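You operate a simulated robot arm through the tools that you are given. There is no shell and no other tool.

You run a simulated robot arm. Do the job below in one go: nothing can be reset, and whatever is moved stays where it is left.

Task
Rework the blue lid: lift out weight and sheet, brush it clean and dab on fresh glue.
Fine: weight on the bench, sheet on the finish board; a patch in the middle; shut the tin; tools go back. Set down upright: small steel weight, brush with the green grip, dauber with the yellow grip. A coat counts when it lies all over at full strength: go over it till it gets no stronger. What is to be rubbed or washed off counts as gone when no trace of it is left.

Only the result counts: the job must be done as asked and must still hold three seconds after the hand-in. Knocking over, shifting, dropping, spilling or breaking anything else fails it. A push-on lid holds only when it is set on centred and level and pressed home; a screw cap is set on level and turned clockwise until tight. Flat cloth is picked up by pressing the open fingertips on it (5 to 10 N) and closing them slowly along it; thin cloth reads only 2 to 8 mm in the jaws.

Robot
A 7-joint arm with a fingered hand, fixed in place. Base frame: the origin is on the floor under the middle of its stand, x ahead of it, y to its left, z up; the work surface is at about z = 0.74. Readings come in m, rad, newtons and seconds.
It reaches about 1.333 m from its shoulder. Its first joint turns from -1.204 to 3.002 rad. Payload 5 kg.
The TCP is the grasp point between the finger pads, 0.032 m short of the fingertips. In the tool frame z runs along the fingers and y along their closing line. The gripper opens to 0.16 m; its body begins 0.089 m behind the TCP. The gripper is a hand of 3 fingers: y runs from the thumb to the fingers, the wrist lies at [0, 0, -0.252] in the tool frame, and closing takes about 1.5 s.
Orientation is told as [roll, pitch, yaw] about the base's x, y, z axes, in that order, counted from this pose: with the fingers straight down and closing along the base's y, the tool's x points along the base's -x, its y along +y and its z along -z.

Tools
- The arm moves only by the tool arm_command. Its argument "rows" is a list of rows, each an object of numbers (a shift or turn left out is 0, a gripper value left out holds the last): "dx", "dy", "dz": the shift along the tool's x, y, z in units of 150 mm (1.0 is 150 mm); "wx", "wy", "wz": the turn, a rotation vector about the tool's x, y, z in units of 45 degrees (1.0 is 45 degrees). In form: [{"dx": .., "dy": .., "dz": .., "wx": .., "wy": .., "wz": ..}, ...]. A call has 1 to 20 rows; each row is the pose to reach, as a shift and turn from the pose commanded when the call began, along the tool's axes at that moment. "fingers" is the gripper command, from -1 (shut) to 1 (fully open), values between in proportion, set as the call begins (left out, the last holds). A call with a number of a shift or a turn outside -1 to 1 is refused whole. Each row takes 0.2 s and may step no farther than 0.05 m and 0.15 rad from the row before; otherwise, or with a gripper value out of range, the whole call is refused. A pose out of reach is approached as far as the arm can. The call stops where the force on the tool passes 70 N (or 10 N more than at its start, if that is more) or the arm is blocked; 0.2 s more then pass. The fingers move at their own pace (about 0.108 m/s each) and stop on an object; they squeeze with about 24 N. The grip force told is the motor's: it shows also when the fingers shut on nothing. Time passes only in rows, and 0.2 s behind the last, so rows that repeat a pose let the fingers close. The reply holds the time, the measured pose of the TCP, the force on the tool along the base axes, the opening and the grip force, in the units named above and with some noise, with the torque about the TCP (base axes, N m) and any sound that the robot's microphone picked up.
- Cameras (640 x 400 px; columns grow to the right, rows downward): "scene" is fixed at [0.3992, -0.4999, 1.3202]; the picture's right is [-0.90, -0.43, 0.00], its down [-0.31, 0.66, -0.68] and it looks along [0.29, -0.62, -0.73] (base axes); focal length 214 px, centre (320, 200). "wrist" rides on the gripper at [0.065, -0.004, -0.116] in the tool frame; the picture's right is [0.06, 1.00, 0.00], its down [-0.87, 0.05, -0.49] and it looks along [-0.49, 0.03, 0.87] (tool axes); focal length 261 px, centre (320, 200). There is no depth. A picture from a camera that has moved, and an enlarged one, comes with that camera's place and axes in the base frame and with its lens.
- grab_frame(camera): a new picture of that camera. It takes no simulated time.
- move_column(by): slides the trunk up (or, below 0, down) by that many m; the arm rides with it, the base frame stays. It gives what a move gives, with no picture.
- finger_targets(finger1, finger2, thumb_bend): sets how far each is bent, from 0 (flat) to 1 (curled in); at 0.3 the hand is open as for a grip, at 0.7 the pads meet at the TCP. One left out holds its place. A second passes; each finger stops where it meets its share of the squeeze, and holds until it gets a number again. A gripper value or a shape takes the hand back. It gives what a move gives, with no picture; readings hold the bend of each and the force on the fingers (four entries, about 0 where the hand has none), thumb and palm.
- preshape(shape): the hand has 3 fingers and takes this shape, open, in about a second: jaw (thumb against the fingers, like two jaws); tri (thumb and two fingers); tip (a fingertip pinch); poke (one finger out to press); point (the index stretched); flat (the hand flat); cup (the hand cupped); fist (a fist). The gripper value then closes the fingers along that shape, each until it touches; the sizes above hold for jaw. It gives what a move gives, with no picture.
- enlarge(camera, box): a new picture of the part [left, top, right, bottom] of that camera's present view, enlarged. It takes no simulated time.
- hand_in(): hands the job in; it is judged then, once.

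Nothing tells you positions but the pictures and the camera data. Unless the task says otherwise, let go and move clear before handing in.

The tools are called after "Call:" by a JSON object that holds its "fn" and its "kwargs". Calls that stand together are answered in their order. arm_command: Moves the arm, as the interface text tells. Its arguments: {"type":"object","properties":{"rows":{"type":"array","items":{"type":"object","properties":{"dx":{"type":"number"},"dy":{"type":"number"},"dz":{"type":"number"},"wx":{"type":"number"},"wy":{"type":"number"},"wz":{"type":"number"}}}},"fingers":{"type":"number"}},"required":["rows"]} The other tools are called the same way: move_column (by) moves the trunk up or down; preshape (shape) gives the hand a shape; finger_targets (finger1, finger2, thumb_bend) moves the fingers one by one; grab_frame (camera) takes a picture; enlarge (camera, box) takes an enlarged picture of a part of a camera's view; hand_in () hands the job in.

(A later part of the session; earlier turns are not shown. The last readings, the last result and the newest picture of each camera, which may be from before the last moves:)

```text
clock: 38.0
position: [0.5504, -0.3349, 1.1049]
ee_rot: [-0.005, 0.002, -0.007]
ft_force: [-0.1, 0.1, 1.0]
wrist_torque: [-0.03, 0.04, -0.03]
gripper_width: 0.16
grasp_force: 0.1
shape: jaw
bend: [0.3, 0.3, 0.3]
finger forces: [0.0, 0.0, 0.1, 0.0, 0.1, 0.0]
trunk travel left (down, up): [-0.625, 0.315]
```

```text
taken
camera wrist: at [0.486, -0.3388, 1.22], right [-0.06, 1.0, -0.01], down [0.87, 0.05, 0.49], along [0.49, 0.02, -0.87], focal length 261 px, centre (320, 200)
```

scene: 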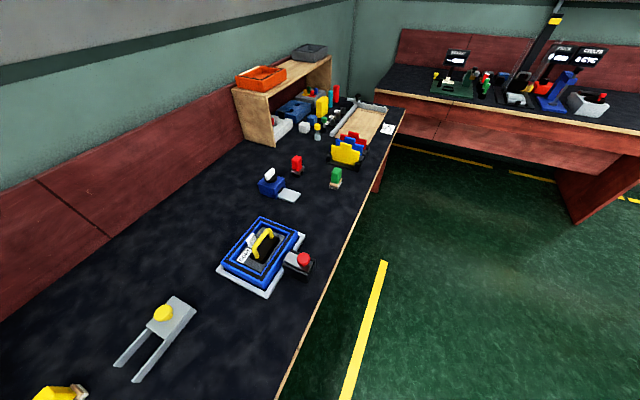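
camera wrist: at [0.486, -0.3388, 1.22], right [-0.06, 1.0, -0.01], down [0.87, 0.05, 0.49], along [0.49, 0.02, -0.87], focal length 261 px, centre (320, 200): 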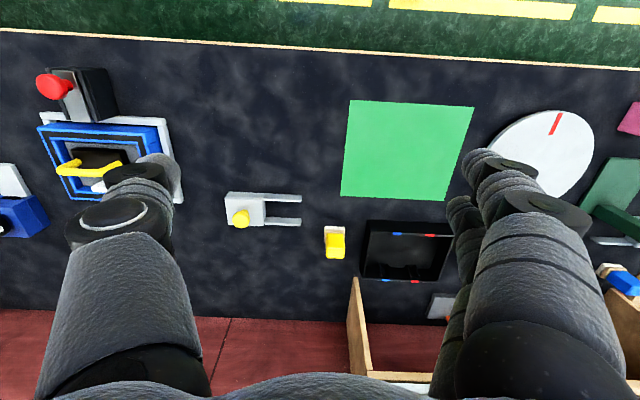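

Call:
{"fn": "enlarge", "kwargs": {"camera": "wrist", "box": [200, 90, 500, 290]}}

Call:
{"fn": "enlarge", "kwargs": {"camera": "wrist", "box": [0, 50, 200, 220]}}

Call:
{"fn": "arm_command", "kwargs": {"rows": [{"dy": 0.2, "dx": -0.25}, {"dy": 0.4, "dx": -0.5}, {"dy": 0.6, "dx": -0.75}]}}

Call:
{"fn": "grab_frame", "kwargs": {"camera": "wrist"}}

```text
2.00 times, centred on (350, 190) of wrist
camera zoom: at [0.486, -0.3388, 1.22], right [-0.06, 1.0, -0.01], down [0.87, 0.05, 0.49], along [0.49, 0.02, -0.87], focal length 521 px, centre (260, 220)
```

zoom: 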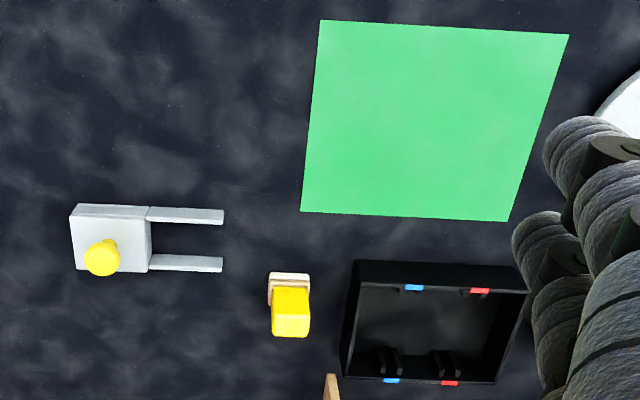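

```text
2.35 times, centred on (100, 135) of wrist
camera zoom: at [0.486, -0.3388, 1.22], right [-0.06, 1.0, -0.01], down [0.87, 0.05, 0.49], along [0.49, 0.02, -0.87], focal length 613 px, centre (838, 353)
```

zoom: 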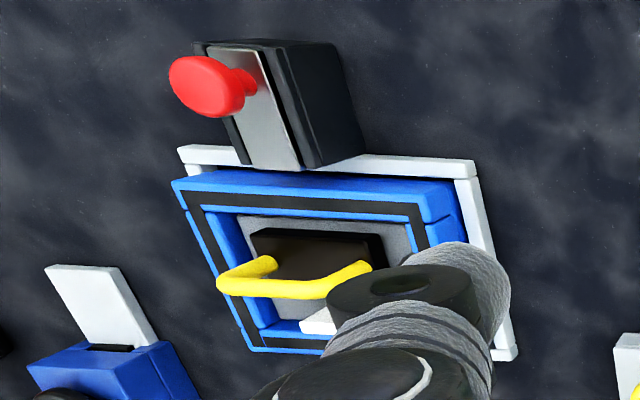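

```text
clock: 38.8
position: [0.6676, -0.246, 1.1042]
ee_rot: [-0.006, 0.002, -0.007]
ft_force: [0.3, -0.4, -0.6]
wrist_torque: [-0.04, 0.09, -0.03]
gripper_width: 0.1599
grasp_force: 0.1
shape: jaw
bend: [0.3, 0.3, 0.3]
finger forces: [0.0, 0.0, 0.0, 0.1, 0.0, 0.0]
trunk travel left (down, up): [-0.625, 0.315]
```

```text
taken
camera wrist: at [0.6033, -0.2489, 1.2174], right [-0.06, 1.0, 0.0], down [0.87, 0.05, 0.49], along [0.49, 0.02, -0.87], focal length 261 px, centre (320, 200)
```

wrist: 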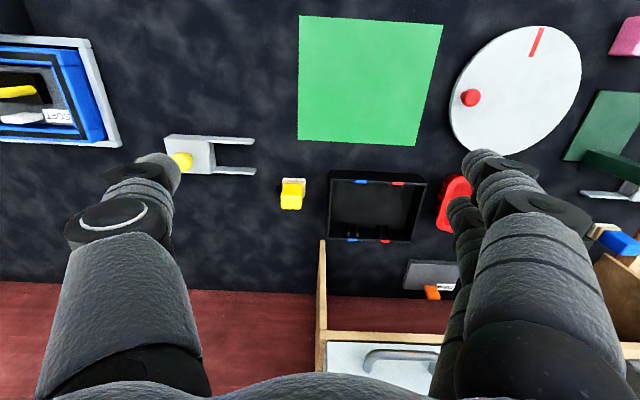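

The tin looks like a tall black box with a steel slide lid and red knob, and the plain green board is a likely "finish board". I'll go back over the lid for a close look.

Call:
{"fn": "arm_command", "kwargs": {"rows": [{"dy": -0.33}, {"dy": -0.66}, {"dy": -0.99}]}}

Call:
{"fn": "arm_command", "kwargs": {"rows": [{"dy": -0.33}, {"dy": -0.66}, {"dy": -0.99}]}}

Call:
{"fn": "arm_command", "kwargs": {"rows": [{"dy": -0.3, "dx": 0.1}, {"dy": -0.6, "dx": 0.2}, {"dy": -0.9, "dx": 0.3}, {"dy": -1.0, "dx": 0.4, "dz": 0.3}, {"dy": -1.0, "dx": 0.45, "dz": 0.6}]}}

Call:
{"fn": "grab_frame", "kwargs": {"camera": "wrist"}}

```text
clock: 39.6
position: [0.6642, -0.3963, 1.1036]
ee_rot: [-0.004, 0.0, -0.009]
ft_force: [-0.5, -0.4, -0.3]
wrist_torque: [0.04, 0.0, -0.01]
gripper_width: 0.16
grasp_force: 0.0
shape: jaw
bend: [0.3, 0.3, 0.3]
finger forces: [0.1, 0.0, 0.1, 0.0, 0.0, 0.0]
trunk travel left (down, up): [-0.625, 0.315]
```

```text
clock: 40.4
position: [0.6642, -0.5439, 1.1059]
ee_rot: [-0.003, -0.001, -0.003]
ft_force: [0.0, -0.5, 0.6]
wrist_torque: [0.05, -0.02, 0.01]
gripper_width: 0.16
grasp_force: 0.1
shape: jaw
bend: [0.3, 0.3, 0.3]
finger forces: [0.0, 0.0, 0.0, 0.0, 0.0, 0.1]
trunk travel left (down, up): [-0.625, 0.315]
```

```text
clock: 41.6
position: [0.5955, -0.6965, 1.017]
ee_rot: [-0.007, 0.001, -0.006]
ft_force: [1.1, -0.6, 0.6]
wrist_torque: [0.05, 0.02, -0.01]
gripper_width: 0.1601
grasp_force: 0.1
shape: jaw
bend: [0.3, 0.3, 0.3]
finger forces: [0.0, 0.0, 0.1, 0.0, 0.0, 0.0]
trunk travel left (down, up): [-0.625, 0.315]
```

```text
taken
camera wrist: at [0.5287, -0.6993, 1.1309], right [-0.06, 1.0, 0.0], down [0.87, 0.05, 0.49], along [0.49, 0.02, -0.87], focal length 261 px, centre (320, 200)
```

wrist: 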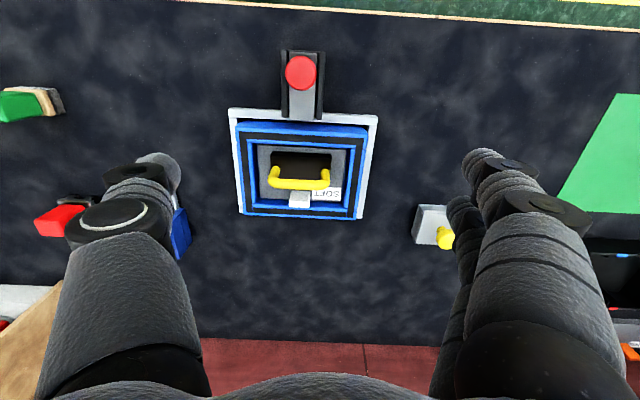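

Call:
{"fn": "enlarge", "kwargs": {"camera": "wrist", "box": [216, 30, 392, 140]}}

Call:
{"fn": "enlarge", "kwargs": {"camera": "wrist", "box": [216, 110, 392, 220]}}

Call:
{"fn": "enlarge", "kwargs": {"camera": "scene", "box": [260, 225, 340, 275]}}

Call:
{"fn": "enlarge", "kwargs": {"camera": "scene", "box": [210, 210, 322, 300]}}

```text
3.64 times, centred on (304, 85) of wrist
camera zoom: at [0.5287, -0.6993, 1.1309], right [-0.06, 1.0, 0.0], down [0.87, 0.05, 0.49], along [0.49, 0.02, -0.87], focal length 948 px, centre (378, 618)
```

zoom: 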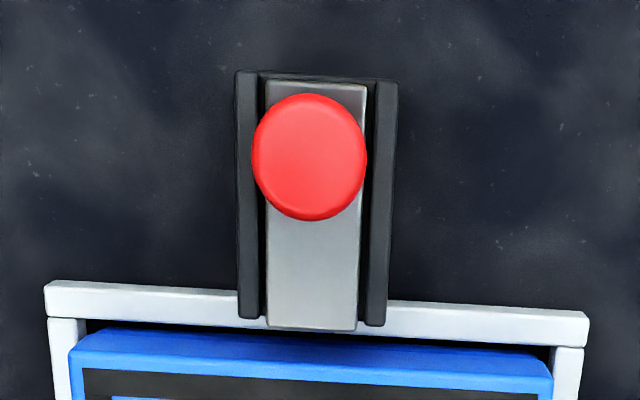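

```text
3.64 times, centred on (304, 165) of wrist
camera zoom: at [0.5287, -0.6993, 1.1309], right [-0.06, 1.0, 0.0], down [0.87, 0.05, 0.49], along [0.49, 0.02, -0.87], focal length 948 px, centre (378, 327)
```

zoom: 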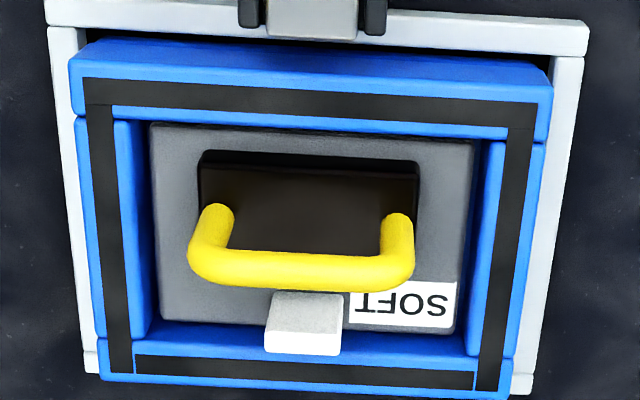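

```text
8.00 times, centred on (300, 250) of scene
camera zoom: at [0.3992, -0.4999, 1.3202], right [-0.9, -0.43, 0.0], down [-0.31, 0.66, -0.68], along [0.29, -0.62, -0.73], focal length 1716 px, centre (480, -200)
```

zoom: 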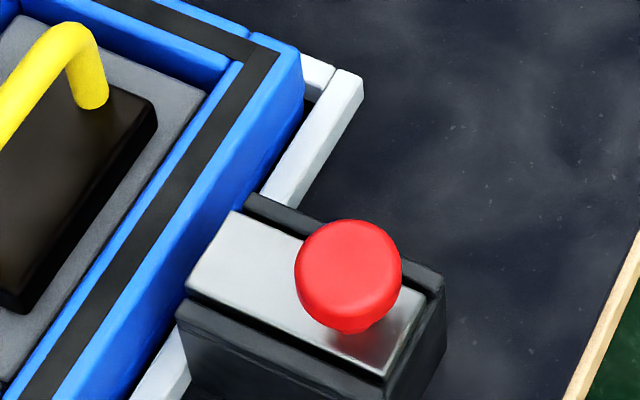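

```text
4.44 times, centred on (266, 255) of scene
camera zoom: at [0.3992, -0.4999, 1.3202], right [-0.9, -0.43, 0.0], down [-0.31, 0.66, -0.68], along [0.29, -0.62, -0.73], focal length 953 px, centre (560, -44)
```

zoom: 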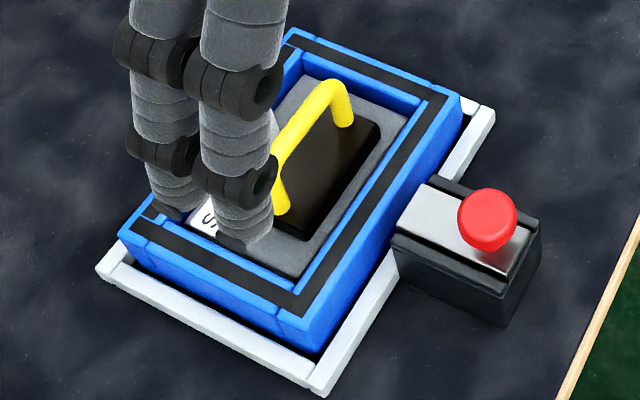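

The black block with the red knob may in fact be a slide clamp holding the lid in its fixture, so the tin is still to be found. I'll survey the left side with a tilted camera.

Call:
{"fn": "arm_command", "kwargs": {"rows": [{"dy": 0.3, "dz": -0.1, "wz": -0.19}, {"dy": 0.6, "dz": -0.2, "wz": -0.38}, {"dy": 0.9, "dz": -0.3, "wz": -0.57}, {"dy": 0.95, "dz": -0.6, "wz": -0.76}, {"dy": 0.95, "dz": -0.9, "wz": -0.95}]}}

Call:
{"fn": "arm_command", "kwargs": {"rows": [{"dx": -0.2, "dy": 0.2, "wz": -0.19}, {"dx": -0.4, "dy": 0.4, "wz": -0.38}, {"dx": -0.6, "dy": 0.6, "wz": -0.57}, {"dx": -0.8, "dy": 0.8, "wz": -0.76}, {"dx": -0.98, "dy": 0.98, "wz": -0.95}]}}

Call:
{"fn": "move_column", "kwargs": {"by": 0.2}}

Call:
{"fn": "arm_command", "kwargs": {"rows": [{"wy": -0.19}, {"wy": -0.38}, {"wy": -0.57}, {"wy": -0.7}]}}

Call:
{"fn": "grab_frame", "kwargs": {"camera": "wrist"}}

```text
clock: 42.8
position: [0.5959, -0.5483, 1.1534]
ee_rot: [-0.005, 0.003, 0.743]
ft_force: [0.7, 0.7, 0.5]
wrist_torque: [-0.02, 0.03, -0.03]
gripper_width: 0.1601
grasp_force: 0.1
shape: jaw
bend: [0.3, 0.3, 0.3]
finger forces: [0.0, 0.1, 0.0, 0.0, 0.1, 0.1]
trunk travel left (down, up): [-0.625, 0.315]
```

```text
clock: 44.0
position: [0.6064, -0.3424, 1.1508]
ee_rot: [0.0, 0.005, 1.49]
ft_force: [-0.6, 0.4, 0.2]
wrist_torque: [-0.01, 0.02, 0.04]
gripper_width: 0.1598
grasp_force: 0.1
shape: jaw
bend: [0.3, 0.3, 0.3]
finger forces: [0.1, 0.1, 0.0, 0.0, 0.1, 0.1]
trunk travel left (down, up): [-0.625, 0.315]
```

```text
clock: 46.1
position: [0.6056, -0.3434, 1.35]
ee_rot: [0.0, 0.006, 1.486]
ft_force: [-0.1, -0.2, 0.5]
wrist_torque: [-0.04, 0.05, 0.01]
gripper_width: 0.16
grasp_force: 0.1
shape: jaw
bend: [0.3, 0.3, 0.3]
finger forces: [0.0, 0.0, 0.0, 0.0, 0.0, 0.0]
trunk travel left (down, up): [-0.825, 0.115]
```

```text
clock: 47.1
position: [0.6067, -0.3448, 1.35]
ee_rot: [0.001, -0.547, 1.486]
ft_force: [0.4, -0.4, -0.2]
wrist_torque: [0.03, 0.02, -0.01]
gripper_width: 0.1598
grasp_force: 0.0
shape: jaw
bend: [0.3, 0.3, 0.3]
finger forces: [0.0, 0.0, 0.1, 0.1, 0.0, 0.1]
trunk travel left (down, up): [-0.825, 0.115]
```

```text
taken
camera wrist: at [0.5993, -0.4608, 1.413], right [-1.0, 0.03, -0.03], down [-0.01, 0.49, 0.87], along [0.04, 0.87, -0.49], focal length 261 px, centre (320, 200)
```

wrist: 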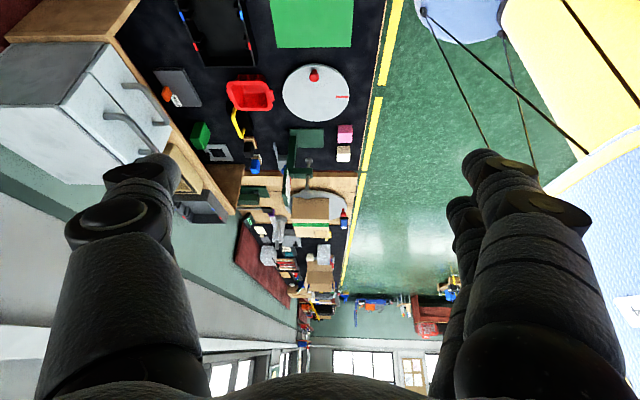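

Call:
{"fn": "enlarge", "kwargs": {"camera": "wrist", "box": [150, 50, 370, 190]}}

Call:
{"fn": "enlarge", "kwargs": {"camera": "wrist", "box": [220, 160, 380, 300]}}

```text
2.86 times, centred on (260, 120) of wrist
camera zoom: at [0.5993, -0.4608, 1.413], right [-1.0, 0.03, -0.03], down [-0.01, 0.49, 0.87], along [0.04, 0.87, -0.49], focal length 745 px, centre (491, 429)
```

zoom: 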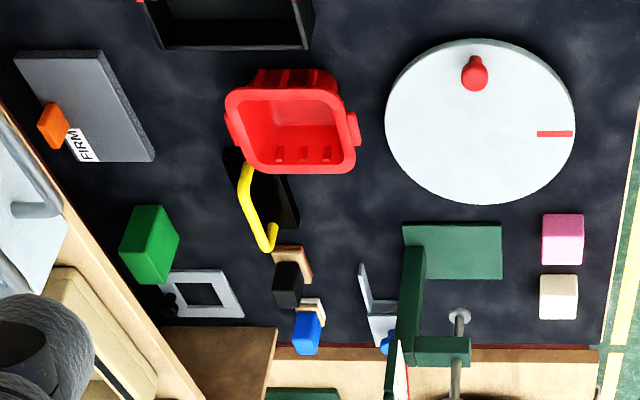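

```text
2.86 times, centred on (300, 230) of wrist
camera zoom: at [0.5993, -0.4608, 1.413], right [-1.0, 0.03, -0.03], down [-0.01, 0.49, 0.87], along [0.04, 0.87, -0.49], focal length 745 px, centre (377, 114)
```

zoom: 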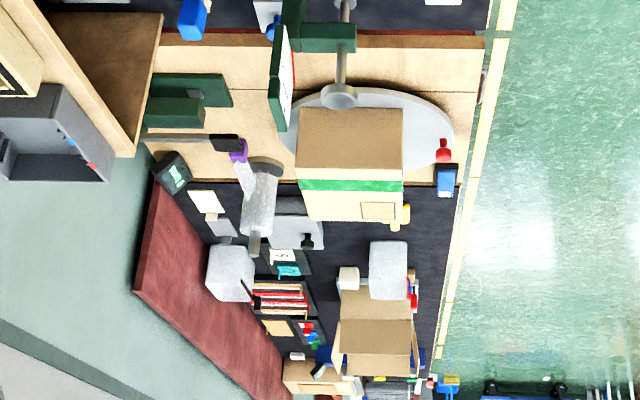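

I now see a second sheet "FIRM", a larger weight and other tools on the left that aren't part of the job. The grey plate with the yellow knob on two rails, next to the yellow dauber, looks like a tin with a sliding lid, so I'll look at it closely.

Call:
{"fn": "arm_command", "kwargs": {"rows": [{"wy": 0.19}, {"wy": 0.38}, {"wy": 0.57}, {"wy": 0.7}]}}

Call:
{"fn": "arm_command", "kwargs": {"rows": [{"wz": 0.19}, {"wz": 0.38}, {"wz": 0.57}, {"wz": 0.76}, {"wz": 0.95}]}}

Call:
{"fn": "arm_command", "kwargs": {"rows": [{"wz": 0.19}, {"wz": 0.38}, {"wz": 0.57}, {"wz": 0.76}, {"wz": 0.94}]}}

Call:
{"fn": "move_column", "kwargs": {"by": -0.3}}

Call:
{"fn": "grab_frame", "kwargs": {"camera": "wrist"}}

```text
clock: 48.1
position: [0.6059, -0.3415, 1.3498]
ee_rot: [0.0, 0.008, 1.489]
ft_force: [0.1, 0.3, 0.2]
wrist_torque: [-0.02, 0.02, -0.05]
gripper_width: 0.1602
grasp_force: 0.2
shape: jaw
bend: [0.3, 0.3, 0.3]
finger forces: [0.0, 0.0, 0.0, 0.0, 0.0, 0.1]
trunk travel left (down, up): [-0.825, 0.115]
```

```text
clock: 49.3
position: [0.6051, -0.3439, 1.3495]
ee_rot: [-0.004, 0.003, 0.738]
ft_force: [-0.4, 0.5, 0.1]
wrist_torque: [0.02, 0.02, 0.0]
gripper_width: 0.1602
grasp_force: 0.0
shape: jaw
bend: [0.3, 0.3, 0.3]
finger forces: [0.1, 0.0, 0.0, 0.1, 0.0, 0.1]
trunk travel left (down, up): [-0.825, 0.115]
```

```text
clock: 50.5
position: [0.6058, -0.3435, 1.3505]
ee_rot: [-0.004, 0.0, 0.0]
ft_force: [-0.1, -0.2, 0.6]
wrist_torque: [0.01, -0.03, 0.01]
gripper_width: 0.1599
grasp_force: 0.1
shape: jaw
bend: [0.3, 0.3, 0.3]
finger forces: [0.0, 0.0, 0.0, 0.0, 0.1, 0.0]
trunk travel left (down, up): [-0.825, 0.115]
```

```text
clock: 53.5
position: [0.6041, -0.3416, 1.0506]
ee_rot: [-0.004, 0.002, 0.004]
ft_force: [-0.2, -0.6, 0.3]
wrist_torque: [0.02, 0.02, 0.01]
gripper_width: 0.1598
grasp_force: 0.1
shape: jaw
bend: [0.3, 0.3, 0.3]
finger forces: [0.0, 0.0, 0.0, 0.0, 0.1, 0.0]
trunk travel left (down, up): [-0.525, 0.415]
```

```text
taken
camera wrist: at [0.5394, -0.3467, 1.1644], right [-0.07, 1.0, -0.01], down [0.87, 0.06, 0.49], along [0.49, 0.03, -0.87], focal length 261 px, centre (320, 200)
```

wrist: 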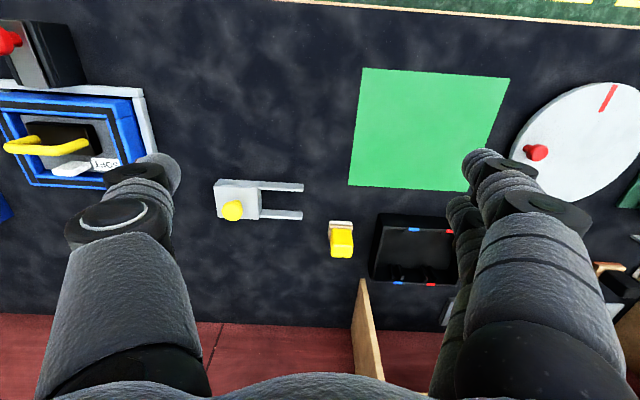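

Call:
{"fn": "enlarge", "kwargs": {"camera": "wrist", "box": [200, 160, 370, 270]}}

Call:
{"fn": "arm_command", "kwargs": {"rows": [{"dy": -0.2, "dz": 0.2}, {"dy": -0.4, "dz": 0.4}, {"dy": -0.6, "dz": 0.6}]}}

Call:
{"fn": "grab_frame", "kwargs": {"camera": "wrist"}}

```text
3.64 times, centred on (285, 215) of wrist
camera zoom: at [0.5394, -0.3467, 1.1644], right [-0.07, 1.0, -0.01], down [0.87, 0.06, 0.49], along [0.49, 0.03, -0.87], focal length 948 px, centre (447, 146)
```

zoom: 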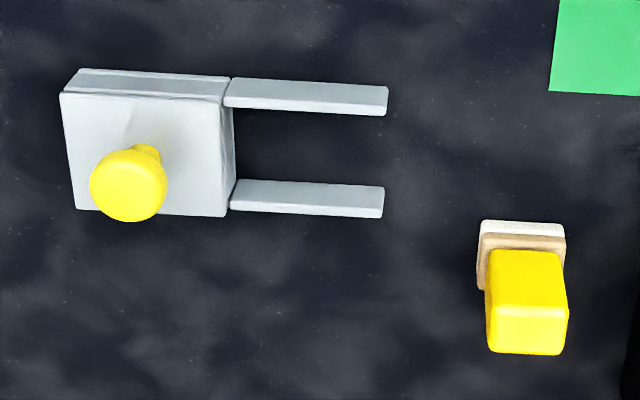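

```text
clock: 54.3
position: [0.6063, -0.4334, 0.9593]
ee_rot: [-0.003, 0.0, 0.003]
ft_force: [-0.2, -0.5, 0.3]
wrist_torque: [0.0, -0.01, 0.0]
gripper_width: 0.1602
grasp_force: 0.1
shape: jaw
bend: [0.3, 0.3, 0.3]
finger forces: [0.0, 0.0, 0.1, 0.1, 0.0, 0.1]
trunk travel left (down, up): [-0.525, 0.415]
```

```text
taken
camera wrist: at [0.5403, -0.4384, 1.0732], right [-0.07, 1.0, 0.0], down [0.87, 0.06, 0.49], along [0.49, 0.03, -0.87], focal length 261 px, centre (320, 200)
```

wrist: 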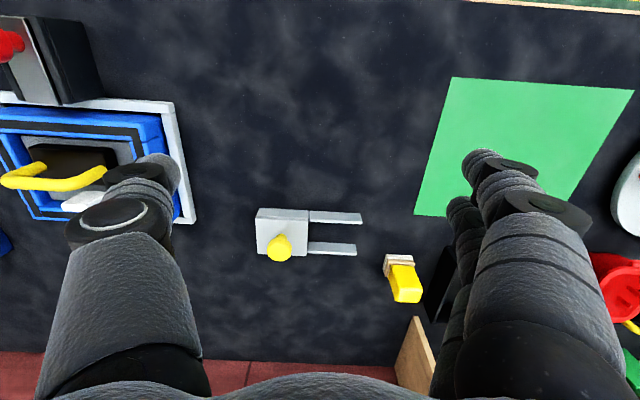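

It is indeed a low tin with a sliding lid (knob at about (0.78, −0.48)); the lid slides +y onto its rails, and the dauber stands at about (0.85, −0.29). The weight's handle bar lies along y at about (0.676, −0.719, 0.833), so I'll bring the hand over it turned by 90°.

Call:
{"fn": "arm_command", "kwargs": {"rows": [{"dx": -0.078, "dy": -0.158, "dz": -0.06, "wz": -0.1667}, {"dx": -0.156, "dy": -0.316, "dz": -0.12, "wz": -0.3333}, {"dx": -0.234, "dy": -0.474, "dz": -0.18, "wz": -0.5}, {"dx": -0.312, "dy": -0.632, "dz": -0.24, "wz": -0.6667}, {"dx": -0.39, "dy": -0.79, "dz": -0.3, "wz": -0.8333}, {"dx": -0.467, "dy": -0.95, "dz": -0.35, "wz": -1.0}]}}

Call:
{"fn": "arm_command", "kwargs": {"rows": [{"dx": 0.112, "dy": -0.112, "wz": -0.1667}, {"dx": 0.225, "dy": -0.225, "wz": -0.3333}, {"dx": 0.338, "dy": -0.338, "wz": -0.5}, {"dx": 0.45, "dy": -0.45, "wz": -0.6667}, {"dx": 0.563, "dy": -0.563, "wz": -0.8333}, {"dx": 0.676, "dy": -0.676, "wz": -1.0}]}}

Call:
{"fn": "grab_frame", "kwargs": {"camera": "wrist"}}

Call:
{"fn": "enlarge", "kwargs": {"camera": "scene", "box": [160, 180, 352, 300]}}

```text
clock: 55.7
position: [0.6763, -0.5755, 1.0123]
ee_rot: [-0.003, 0.004, 0.788]
ft_force: [-0.1, 0.2, 0.3]
wrist_torque: [0.0, -0.01, 0.03]
gripper_width: 0.1601
grasp_force: 0.1
shape: jaw
bend: [0.3, 0.3, 0.3]
finger forces: [0.1, 0.0, 0.0, 0.1, 0.1, 0.1]
trunk travel left (down, up): [-0.525, 0.415]
```

```text
clock: 57.1
position: [0.6769, -0.7189, 1.0148]
ee_rot: [-0.002, 0.004, 1.578]
ft_force: [0.1, -0.3, 0.0]
wrist_torque: [0.03, 0.02, -0.01]
gripper_width: 0.1598
grasp_force: 0.0
shape: jaw
bend: [0.3, 0.3, 0.3]
finger forces: [0.0, 0.0, 0.0, 0.0, 0.0, 0.0]
trunk travel left (down, up): [-0.525, 0.415]
```

```text
taken
camera wrist: at [0.6808, -0.7845, 1.1284], right [-1.0, -0.07, 0.0], down [-0.06, 0.87, 0.49], along [-0.03, 0.49, -0.87], focal length 261 px, centre (320, 200)
```

wrist: 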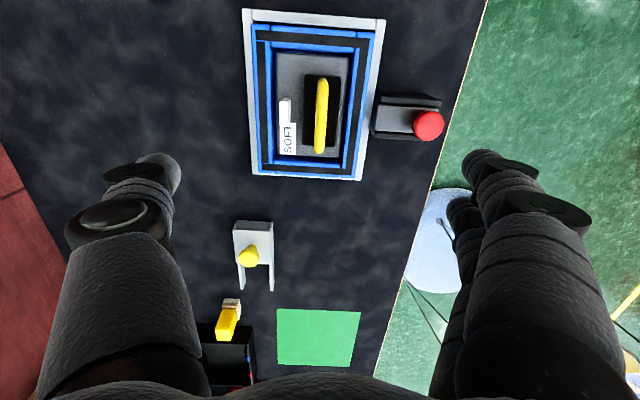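

```text
3.33 times, centred on (256, 240) of scene
camera zoom: at [0.3992, -0.4999, 1.3202], right [-0.9, -0.43, 0.0], down [-0.31, 0.66, -0.68], along [0.29, -0.62, -0.73], focal length 715 px, centre (533, 67)
```

zoom: 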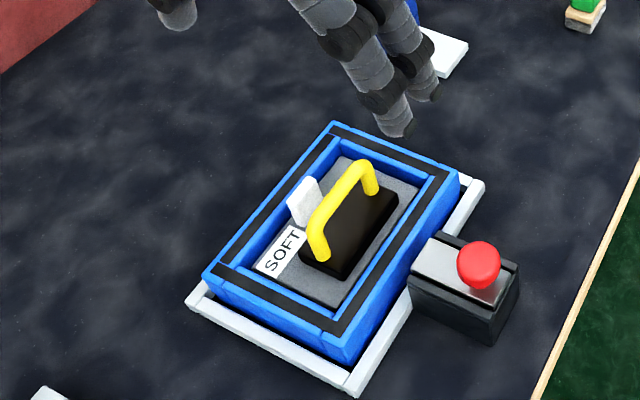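

The view from above confirms the bar at x≈0.677. I'll narrow the opening to about 7 cm and come down so the fingers straddle the bar.

Call:
{"fn": "arm_command", "kwargs": {"rows": [{"dz": 0.0}, {"dz": 0.2}, {"dz": 0.4}, {"dz": 0.6}, {"dz": 0.8}], "fingers": -0.12}}

Call:
{"fn": "grab_frame", "kwargs": {"camera": "wrist"}}

Call:
{"fn": "enlarge", "kwargs": {"camera": "scene", "box": [160, 180, 352, 300]}}

```text
clock: 58.3
position: [0.6764, -0.7191, 0.8937]
ee_rot: [0.001, 0.003, 1.574]
ft_force: [-0.3, -1.2, 0.7]
wrist_torque: [0.01, 0.01, 0.01]
gripper_width: 0.071
grasp_force: 0.0
shape: jaw
bend: [0.73, 0.73, 0.7]
finger forces: [0.1, 0.0, 0.0, 0.1, 0.0, 0.0]
trunk travel left (down, up): [-0.525, 0.415]
```

```text
taken
camera wrist: at [0.6801, -0.7843, 1.0076], right [-1.0, -0.06, 0.0], down [-0.06, 0.87, 0.49], along [-0.03, 0.49, -0.87], focal length 261 px, centre (320, 200)
```

wrist: 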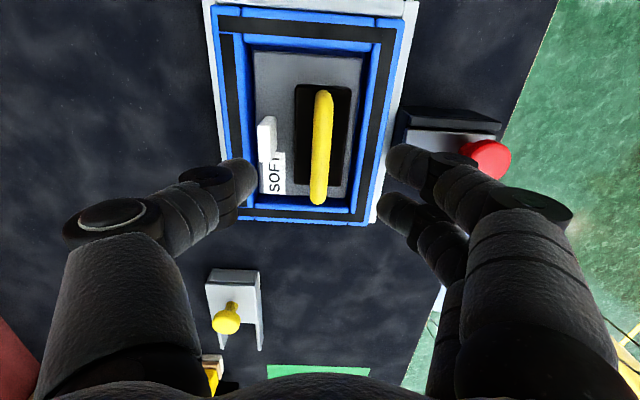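

```text
3.33 times, centred on (256, 240) of scene
camera zoom: at [0.3992, -0.4999, 1.3202], right [-0.9, -0.43, 0.0], down [-0.31, 0.66, -0.68], along [0.29, -0.62, -0.73], focal length 715 px, centre (533, 67)
```

zoom: 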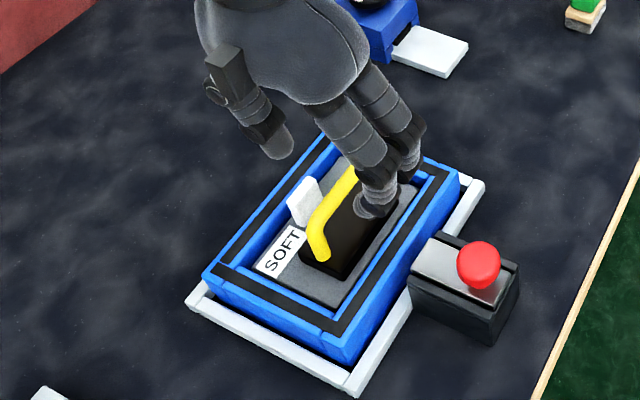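

The bar is centred between the fingers. I'll lower to bar height, close, and check the grip.

Call:
{"fn": "arm_command", "kwargs": {"rows": [{"dx": 0.02, "dz": 0.13}, {"dx": 0.027, "dz": 0.27}, {"dx": 0.027, "dz": 0.4}]}}

Call:
{"fn": "grab_frame", "kwargs": {"camera": "wrist"}}

Call:
{"fn": "enlarge", "kwargs": {"camera": "scene", "box": [190, 190, 318, 270]}}

```text
clock: 59.1
position: [0.6773, -0.7223, 0.8391]
ee_rot: [-0.005, 0.008, 1.575]
ft_force: [0.6, -3.4, 25.6]
wrist_torque: [-0.1, -1.26, -0.13]
gripper_width: 0.0713
grasp_force: 0.1
shape: jaw
bend: [0.73, 0.73, 0.71]
finger forces: [0.0, 0.0, 0.0, 0.1, 25.2, 0.0]
trunk travel left (down, up): [-0.525, 0.415]
```

```text
taken
camera wrist: at [0.6798, -0.7874, 0.954], right [-1.0, -0.07, -0.01], down [-0.06, 0.87, 0.48], along [-0.03, 0.48, -0.88], focal length 261 px, centre (320, 200)
```

wrist: 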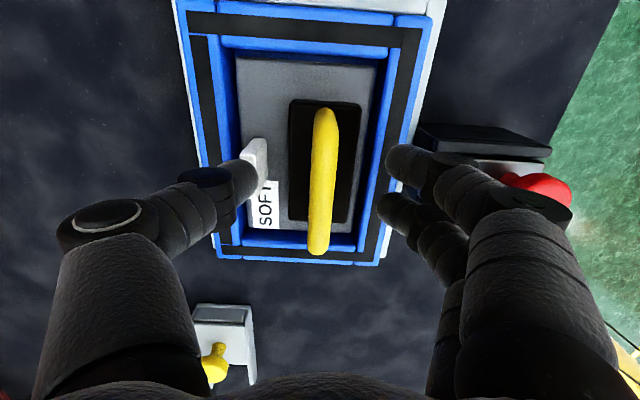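

```text
5.00 times, centred on (254, 230) of scene
camera zoom: at [0.3992, -0.4999, 1.3202], right [-0.9, -0.43, 0.0], down [-0.31, 0.66, -0.68], along [0.29, -0.62, -0.73], focal length 1072 px, centre (650, 50)
```

zoom: 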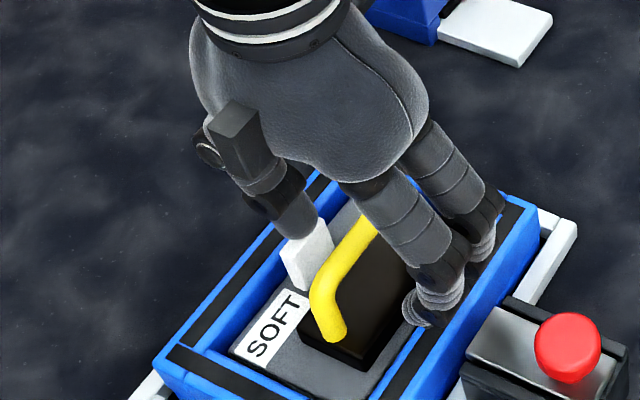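

The thumb came down on the sheet's white tab (25 N), so I'll lift off at once and narrow the opening before trying again.

Call:
{"fn": "arm_command", "kwargs": {"rows": [{"dz": -0.15}, {"dz": -0.3}]}}

Call:
{"fn": "arm_command", "kwargs": {"rows": [{"dz": 0.0}, {"dz": 0.0}, {"dz": 0.0}], "fingers": -0.62}}

Call:
{"fn": "grab_frame", "kwargs": {"camera": "wrist"}}

Call:
{"fn": "enlarge", "kwargs": {"camera": "scene", "box": [190, 190, 318, 270]}}

```text
clock: 59.7
position: [0.6761, -0.7226, 0.8804]
ee_rot: [0.001, 0.005, 1.574]
ft_force: [0.3, 0.4, -0.1]
wrist_torque: [-0.02, 0.02, -0.02]
gripper_width: 0.0707
grasp_force: 0.0
shape: jaw
bend: [0.73, 0.73, 0.7]
finger forces: [0.0, 0.0, 0.0, 0.0, 0.0, 0.0]
trunk travel left (down, up): [-0.525, 0.415]
```

```text
clock: 60.5
position: [0.6765, -0.7231, 0.8808]
ee_rot: [0.001, 0.006, 1.575]
ft_force: [0.0, -0.6, 0.1]
wrist_torque: [0.02, 0.01, -0.03]
gripper_width: 0.0308
grasp_force: 0.0
shape: jaw
bend: [0.73, 0.73, 0.7]
finger forces: [0.1, 0.0, 0.0, 0.1, 0.1, 0.1]
trunk travel left (down, up): [-0.525, 0.415]
```

```text
taken
camera wrist: at [0.6802, -0.7881, 0.9944], right [-1.0, -0.07, 0.0], down [-0.06, 0.87, 0.49], along [-0.03, 0.49, -0.87], focal length 261 px, centre (320, 200)
```

wrist: 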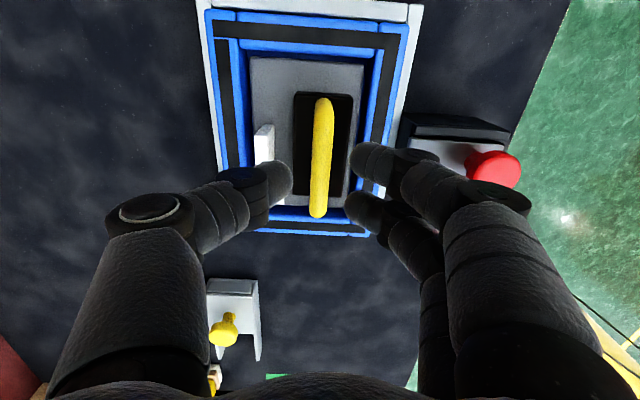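

```text
5.00 times, centred on (254, 230) of scene
camera zoom: at [0.3992, -0.4999, 1.3202], right [-0.9, -0.43, 0.0], down [-0.31, 0.66, -0.68], along [0.29, -0.62, -0.73], focal length 1072 px, centre (650, 50)
```

zoom: 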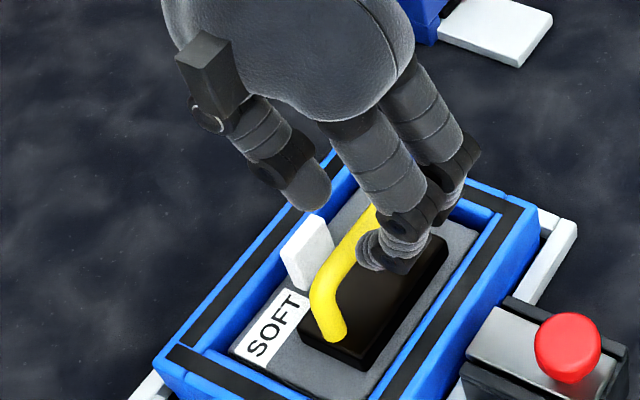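

The tab looks undamaged. I'll come down only to z≈0.849 so the tips stay above the tab, then close on the bar.

Call:
{"fn": "arm_command", "kwargs": {"rows": [{"dy": 0.01, "dz": 0.1}, {"dy": 0.02, "dz": 0.21}]}}

Call:
{"fn": "arm_command", "kwargs": {"rows": [{"dz": 0.0}, {"dz": 0.0}, {"dz": 0.0}, {"dz": 0.0}, {"dz": 0.0}, {"dz": 0.0}], "fingers": -1}}

Call:
{"fn": "grab_frame", "kwargs": {"camera": "wrist"}}

Call:
{"fn": "enlarge", "kwargs": {"camera": "scene", "box": [190, 190, 318, 270]}}

```text
clock: 61.1
position: [0.6739, -0.7238, 0.8461]
ee_rot: [0.0, 0.006, 1.574]
ft_force: [0.8, 0.1, -0.6]
wrist_torque: [-0.03, -0.01, -0.04]
gripper_width: 0.0307
grasp_force: 0.0
shape: jaw
bend: [0.73, 0.73, 0.7]
finger forces: [0.1, 0.0, 0.1, 0.1, 0.1, 0.0]
trunk travel left (down, up): [-0.525, 0.415]
```

```text
clock: 62.5
position: [0.6745, -0.7235, 0.8467]
ee_rot: [0.001, 0.006, 1.573]
ft_force: [-0.3, 1.0, 0.3]
wrist_torque: [0.02, -0.01, 0.02]
gripper_width: 0.0033
grasp_force: 24.0
shape: jaw
bend: [0.7, 0.7, 0.71]
finger forces: [9.2, 9.3, 0.0, 0.1, 19.5, 0.0]
trunk travel left (down, up): [-0.525, 0.415]
```

```text
taken
camera wrist: at [0.6779, -0.7886, 0.9616], right [-1.0, -0.06, 0.0], down [-0.06, 0.87, 0.49], along [-0.03, 0.49, -0.87], focal length 261 px, centre (320, 200)
```

wrist: 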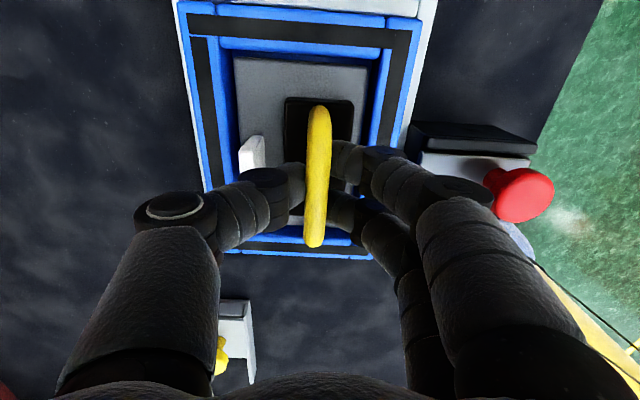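

```text
5.00 times, centred on (254, 230) of scene
camera zoom: at [0.3992, -0.4999, 1.3202], right [-0.9, -0.43, 0.0], down [-0.31, 0.66, -0.68], along [0.29, -0.62, -0.73], focal length 1072 px, centre (650, 50)
```

zoom: 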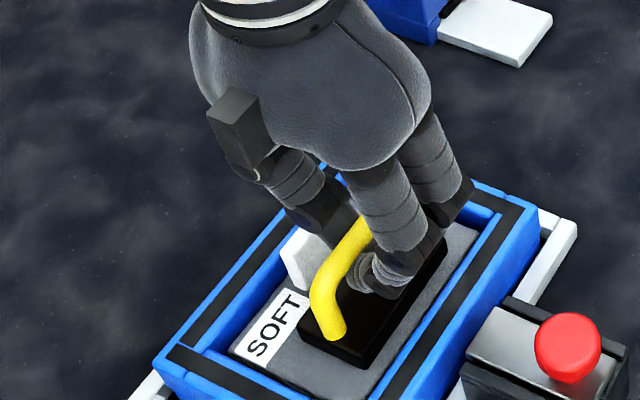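

The fingers report contact on the bar. I'll lift a little and check that the weight comes along.

Call:
{"fn": "arm_command", "kwargs": {"rows": [{"dz": -0.07}, {"dz": -0.14}, {"dz": -0.2}]}}

Call:
{"fn": "enlarge", "kwargs": {"camera": "scene", "box": [190, 190, 318, 270]}}

Call:
{"fn": "grab_frame", "kwargs": {"camera": "wrist"}}

```text
clock: 63.3
position: [0.6747, -0.7243, 0.8784]
ee_rot: [-0.002, 0.006, 1.574]
ft_force: [0.5, 0.7, -4.9]
wrist_torque: [0.0, 0.06, 0.02]
gripper_width: 0.0033
grasp_force: 23.8
shape: jaw
bend: [0.7, 0.7, 0.71]
finger forces: [9.3, 9.4, 0.1, 0.1, 19.6, 0.0]
trunk travel left (down, up): [-0.525, 0.415]
```

```text
5.00 times, centred on (254, 230) of scene
camera zoom: at [0.3992, -0.4999, 1.3202], right [-0.9, -0.43, 0.0], down [-0.31, 0.66, -0.68], along [0.29, -0.62, -0.73], focal length 1072 px, centre (650, 50)
```

zoom: 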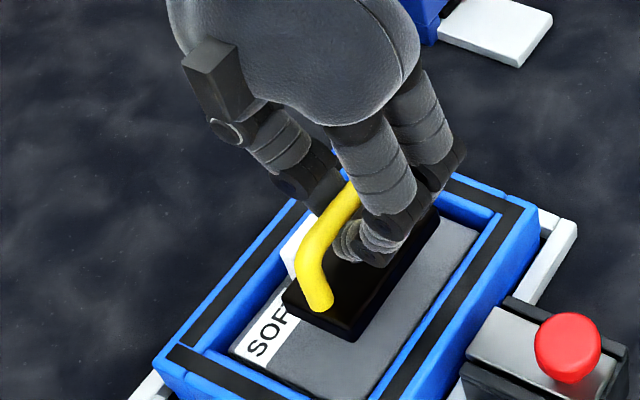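

```text
taken
camera wrist: at [0.6779, -0.7881, 0.9928], right [-1.0, -0.07, 0.0], down [-0.06, 0.87, 0.49], along [-0.03, 0.49, -0.87], focal length 261 px, centre (320, 200)
```

wrist: 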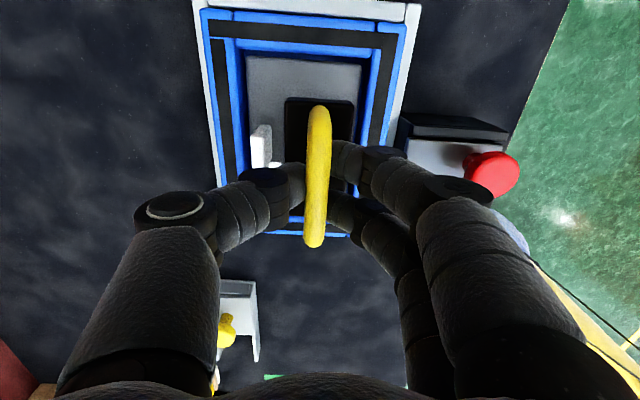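

The weight is up and level (about 5 N). I'll raise it clear of the tab and carry it to the free bench area behind the lid, about (0.88, −0.72).

Call:
{"fn": "arm_command", "kwargs": {"rows": [{"dz": -0.25}, {"dz": -0.5}, {"dz": -0.6, "dy": -0.2}, {"dz": -0.6, "dy": -0.45}, {"dz": -0.6, "dy": -0.7}, {"dz": -0.6, "dy": -0.95}]}}

Call:
{"fn": "arm_command", "kwargs": {"rows": [{"dy": -0.2}, {"dy": -0.4}, {"dy": -0.42, "dz": 0.2}, {"dy": -0.42, "dz": 0.4}]}}

Call:
{"fn": "grab_frame", "kwargs": {"camera": "scene"}}

Call:
{"fn": "grab_frame", "kwargs": {"camera": "wrist"}}

```text
clock: 64.7
position: [0.817, -0.7235, 0.9671]
ee_rot: [0.002, 0.005, 1.571]
ft_force: [-0.1, -0.6, -6.6]
wrist_torque: [-0.04, 0.06, 0.01]
gripper_width: 0.0032
grasp_force: 24.3
shape: jaw
bend: [0.7, 0.7, 0.71]
finger forces: [9.3, 9.6, 0.1, 0.1, 19.4, 0.0]
trunk travel left (down, up): [-0.525, 0.415]
```

```text
clock: 65.7
position: [0.8802, -0.7225, 0.9066]
ee_rot: [0.0, 0.001, 1.574]
ft_force: [0.4, -0.5, -5.0]
wrist_torque: [-0.03, 0.01, -0.02]
gripper_width: 0.0034
grasp_force: 24.1
shape: jaw
bend: [0.7, 0.7, 0.71]
finger forces: [9.2, 9.6, 0.0, 0.0, 18.5, 0.0]
trunk travel left (down, up): [-0.525, 0.415]
```

```text
taken
```

scene: 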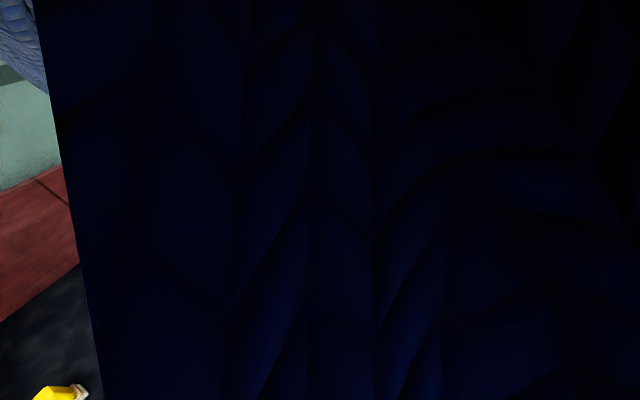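

```text
taken
camera wrist: at [0.8843, -0.7884, 1.0209], right [-1.0, -0.07, 0.0], down [-0.06, 0.87, 0.49], along [-0.03, 0.49, -0.87], focal length 261 px, centre (320, 200)
```

wrist: 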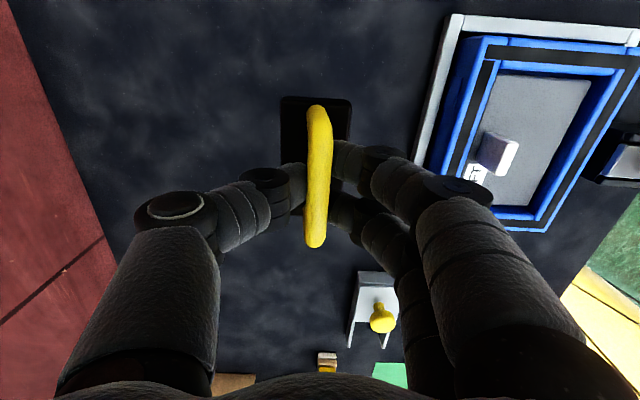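

The spot below is clear. I'll lower the weight gently until the force shows it standing.

Call:
{"fn": "arm_command", "kwargs": {"rows": [{"dz": 0.15}, {"dz": 0.3}, {"dz": 0.42}, {"dz": 0.46}]}}

Call:
{"fn": "arm_command", "kwargs": {"rows": [{"dz": 0.02}, {"dz": 0.04}, {"dz": 0.06}]}}

```text
clock: 66.7
position: [0.8793, -0.7248, 0.8395]
ee_rot: [0.0, 0.005, 1.572]
ft_force: [-0.5, -0.2, -4.7]
wrist_torque: [-0.01, 0.02, 0.02]
gripper_width: 0.0035
grasp_force: 23.7
shape: jaw
bend: [0.7, 0.7, 0.71]
finger forces: [9.0, 9.2, 0.0, 0.1, 18.5, 0.1]
trunk travel left (down, up): [-0.525, 0.415]
```

```text
clock: 67.5
position: [0.8805, -0.723, 0.8292]
ee_rot: [0.001, 0.005, 1.571]
ft_force: [-0.3, 0.6, -5.4]
wrist_torque: [-0.04, 0.02, 0.0]
gripper_width: 0.0034
grasp_force: 23.5
shape: jaw
bend: [0.7, 0.7, 0.71]
finger forces: [9.0, 9.2, 0.1, 0.1, 18.5, 0.0]
trunk travel left (down, up): [-0.525, 0.415]
```

Call:
{"fn": "arm_command", "kwargs": {"rows": [{"dz": 0.013}, {"dz": 0.027}, {"dz": 0.04}]}}

Call:
{"fn": "arm_command", "kwargs": {"rows": [{"dz": 0.01}, {"dz": 0.02}, {"dz": 0.03}]}}

```text
clock: 68.3
position: [0.8785, -0.7232, 0.8241]
ee_rot: [0.0, 0.004, 1.573]
ft_force: [0.0, 0.1, -4.6]
wrist_torque: [-0.01, 0.01, -0.01]
gripper_width: 0.0032
grasp_force: 24.1
shape: jaw
bend: [0.7, 0.7, 0.71]
finger forces: [8.9, 9.1, 0.1, 0.0, 18.5, 0.0]
trunk travel left (down, up): [-0.525, 0.415]
```

```text
clock: 69.1
position: [0.8788, -0.7245, 0.8187]
ee_rot: [0.0, 0.005, 1.573]
ft_force: [0.1, 0.2, -5.3]
wrist_torque: [-0.01, 0.02, 0.02]
gripper_width: 0.0034
grasp_force: 23.9
shape: jaw
bend: [0.7, 0.7, 0.71]
finger forces: [8.9, 9.2, 0.0, 0.1, 18.4, 0.0]
trunk travel left (down, up): [-0.525, 0.415]
```

Call:
{"fn": "arm_command", "kwargs": {"rows": [{"dz": 0.01}, {"dz": 0.02}, {"dz": 0.03}]}}

Call:
{"fn": "arm_command", "kwargs": {"rows": [{"dz": 0.01}, {"dz": 0.02}, {"dz": 0.025}]}}

```text
clock: 69.9
position: [0.8791, -0.7235, 0.8148]
ee_rot: [-0.001, 0.005, 1.574]
ft_force: [0.7, -0.3, -6.2]
wrist_torque: [0.0, 0.03, 0.02]
gripper_width: 0.0029
grasp_force: 24.0
shape: jaw
bend: [0.7, 0.7, 0.71]
finger forces: [8.9, 9.2, 0.0, 0.1, 18.4, 0.0]
trunk travel left (down, up): [-0.525, 0.415]
```

```text
clock: 70.7
position: [0.8799, -0.723, 0.8101]
ee_rot: [-0.001, 0.005, 1.573]
ft_force: [0.3, -0.6, -3.7]
wrist_torque: [-0.02, 0.02, 0.01]
gripper_width: 0.0032
grasp_force: 23.7
shape: jaw
bend: [0.7, 0.7, 0.71]
finger forces: [9.1, 8.4, 0.0, 0.0, 18.3, 0.0]
trunk travel left (down, up): [-0.525, 0.415]
```

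Call:
{"fn": "arm_command", "kwargs": {"rows": [{"dz": 0.007}, {"dz": 0.014}]}}

Call:
{"fn": "arm_command", "kwargs": {"rows": [{"dz": 0.007}, {"dz": 0.007}]}}

```text
clock: 71.3
position: [0.8799, -0.7231, 0.8079]
ee_rot: [-0.001, 0.006, 1.575]
ft_force: [2.1, -1.2, -2.8]
wrist_torque: [-0.04, 0.0, 0.0]
gripper_width: 0.0029
grasp_force: 24.2
shape: jaw
bend: [0.7, 0.7, 0.72]
finger forces: [8.1, 7.8, 0.0, 0.0, 16.4, 0.0]
trunk travel left (down, up): [-0.525, 0.415]
```

```text
clock: 71.9
position: [0.8793, -0.7229, 0.807]
ee_rot: [0.001, 0.005, 1.573]
ft_force: [0.1, -0.2, -4.8]
wrist_torque: [-0.01, 0.04, 0.01]
gripper_width: 0.0024
grasp_force: 24.0
shape: jaw
bend: [0.7, 0.7, 0.72]
finger forces: [8.1, 7.8, 0.0, 0.0, 15.7, 0.0]
trunk travel left (down, up): [-0.525, 0.415]
```

Call:
{"fn": "grab_frame", "kwargs": {"camera": "wrist"}}

Call:
{"fn": "arm_command", "kwargs": {"rows": [{"dz": 0.01}, {"dz": 0.02}]}}

Call:
{"fn": "grab_frame", "kwargs": {"camera": "wrist"}}

```text
taken
camera wrist: at [0.8827, -0.7881, 0.9216], right [-1.0, -0.07, 0.0], down [-0.06, 0.87, 0.49], along [-0.03, 0.49, -0.87], focal length 261 px, centre (320, 200)
```

wrist: 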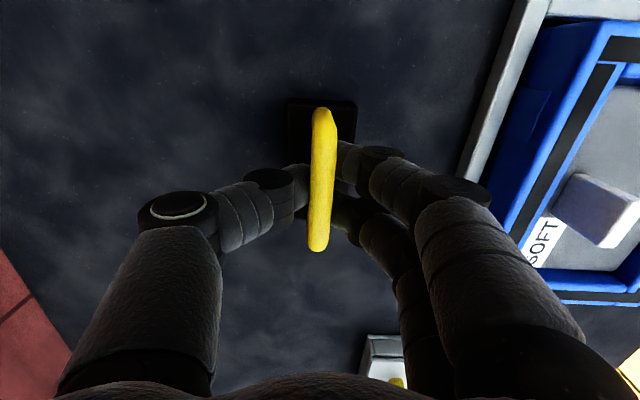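

```text
clock: 72.5
position: [0.8794, -0.7242, 0.8043]
ee_rot: [0.001, 0.005, 1.574]
ft_force: [1.3, 0.1, -3.9]
wrist_torque: [-0.01, -0.02, 0.0]
gripper_width: 0.0016
grasp_force: 23.9
shape: jaw
bend: [0.7, 0.71, 0.73]
finger forces: [7.2, 6.9, 0.0, 0.0, 14.0, 0.1]
trunk travel left (down, up): [-0.525, 0.415]
```

```text
taken
camera wrist: at [0.8828, -0.7881, 0.9188], right [-1.0, -0.06, 0.0], down [-0.06, 0.87, 0.49], along [-0.03, 0.49, -0.87], focal length 261 px, centre (320, 200)
```

wrist: 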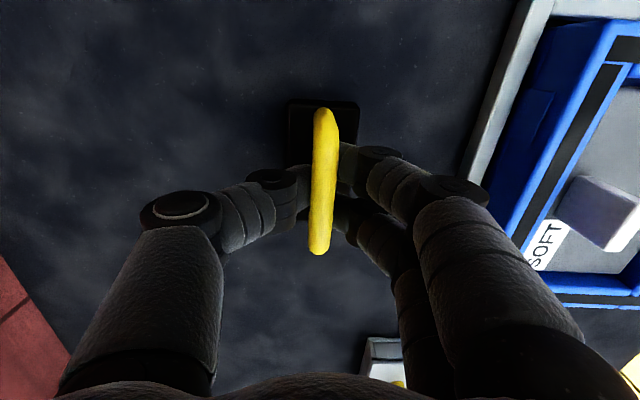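

The bar has crept up relative to the fingers, so the weight is standing on the bench. I'll back up slightly to relieve any tilt, then open gradually.

Call:
{"fn": "arm_command", "kwargs": {"rows": [{"dz": -0.01}, {"dz": -0.02}]}}

Call:
{"fn": "grab_frame", "kwargs": {"camera": "wrist"}}

```text
clock: 73.1
position: [0.8797, -0.7238, 0.8076]
ee_rot: [0.0, 0.006, 1.574]
ft_force: [0.4, -0.2, -5.4]
wrist_torque: [0.0, -0.04, -0.02]
gripper_width: 0.0015
grasp_force: 24.2
shape: jaw
bend: [0.71, 0.71, 0.73]
finger forces: [7.2, 7.7, 0.1, 0.0, 14.0, 0.0]
trunk travel left (down, up): [-0.525, 0.415]
```

```text
taken
camera wrist: at [0.8826, -0.7882, 0.9217], right [-1.0, -0.06, 0.0], down [-0.06, 0.87, 0.49], along [-0.03, 0.49, -0.87], focal length 261 px, centre (320, 200)
```

wrist: 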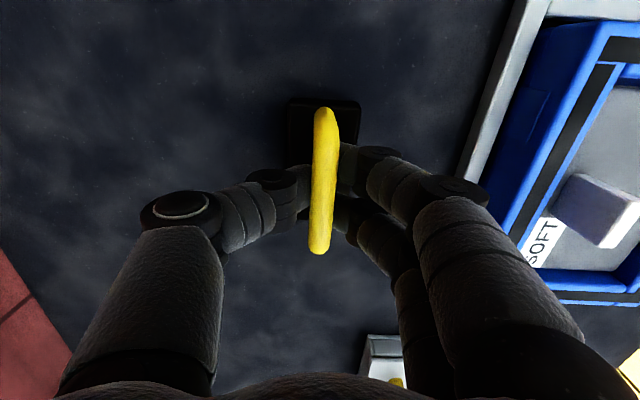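

Call:
{"fn": "arm_command", "kwargs": {"rows": [{"dz": 0.012}, {"dz": 0.024}]}}

Call:
{"fn": "arm_command", "kwargs": {"rows": [{"dz": 0.01}, {"dz": 0.015}]}}

```text
clock: 73.7
position: [0.8787, -0.7238, 0.8029]
ee_rot: [0.001, 0.005, 1.573]
ft_force: [0.3, -0.4, -5.4]
wrist_torque: [0.0, -0.01, -0.01]
gripper_width: 0.0016
grasp_force: 23.8
shape: jaw
bend: [0.71, 0.71, 0.73]
finger forces: [7.4, 7.1, 0.0, 0.0, 13.7, 0.0]
trunk travel left (down, up): [-0.525, 0.415]
```

```text
clock: 74.3
position: [0.8795, -0.7243, 0.8016]
ee_rot: [0.0, 0.004, 1.574]
ft_force: [0.6, 0.2, -3.0]
wrist_torque: [-0.01, 0.03, 0.0]
gripper_width: 0.0012
grasp_force: 24.2
shape: jaw
bend: [0.71, 0.71, 0.73]
finger forces: [6.5, 6.1, 0.0, 0.1, 12.7, 0.0]
trunk travel left (down, up): [-0.525, 0.415]
```

The weight touches the bench here, so I'll release it.

Call:
{"fn": "arm_command", "kwargs": {"rows": [{"dz": 0}, {"dz": 0}, {"dz": 0}, {"dz": 0}], "fingers": -0.6}}

Call:
{"fn": "grab_frame", "kwargs": {"camera": "wrist"}}

```text
clock: 75.3
position: [0.8791, -0.7226, 0.8025]
ee_rot: [0.0, 0.005, 1.574]
ft_force: [0.5, 0.7, 0.2]
wrist_torque: [-0.02, 0.0, -0.02]
gripper_width: 0.0317
grasp_force: 0.2
shape: jaw
bend: [0.73, 0.73, 0.7]
finger forces: [0.0, 0.0, 0.1, 0.0, 0.0, 0.0]
trunk travel left (down, up): [-0.525, 0.415]
```

```text
taken
camera wrist: at [0.8825, -0.7882, 0.9165], right [-1.0, -0.06, 0.0], down [-0.06, 0.87, 0.49], along [-0.03, 0.49, -0.87], focal length 261 px, centre (320, 200)
```

wrist: 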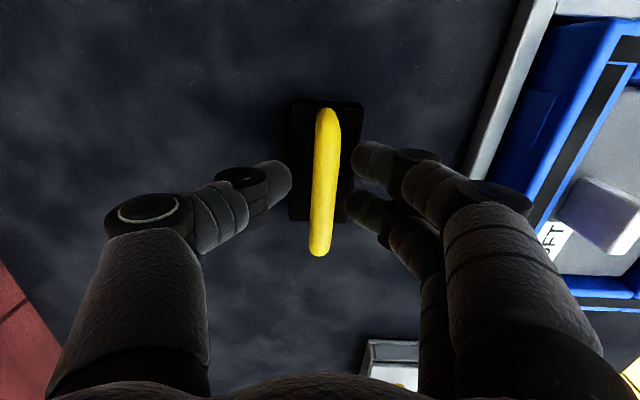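

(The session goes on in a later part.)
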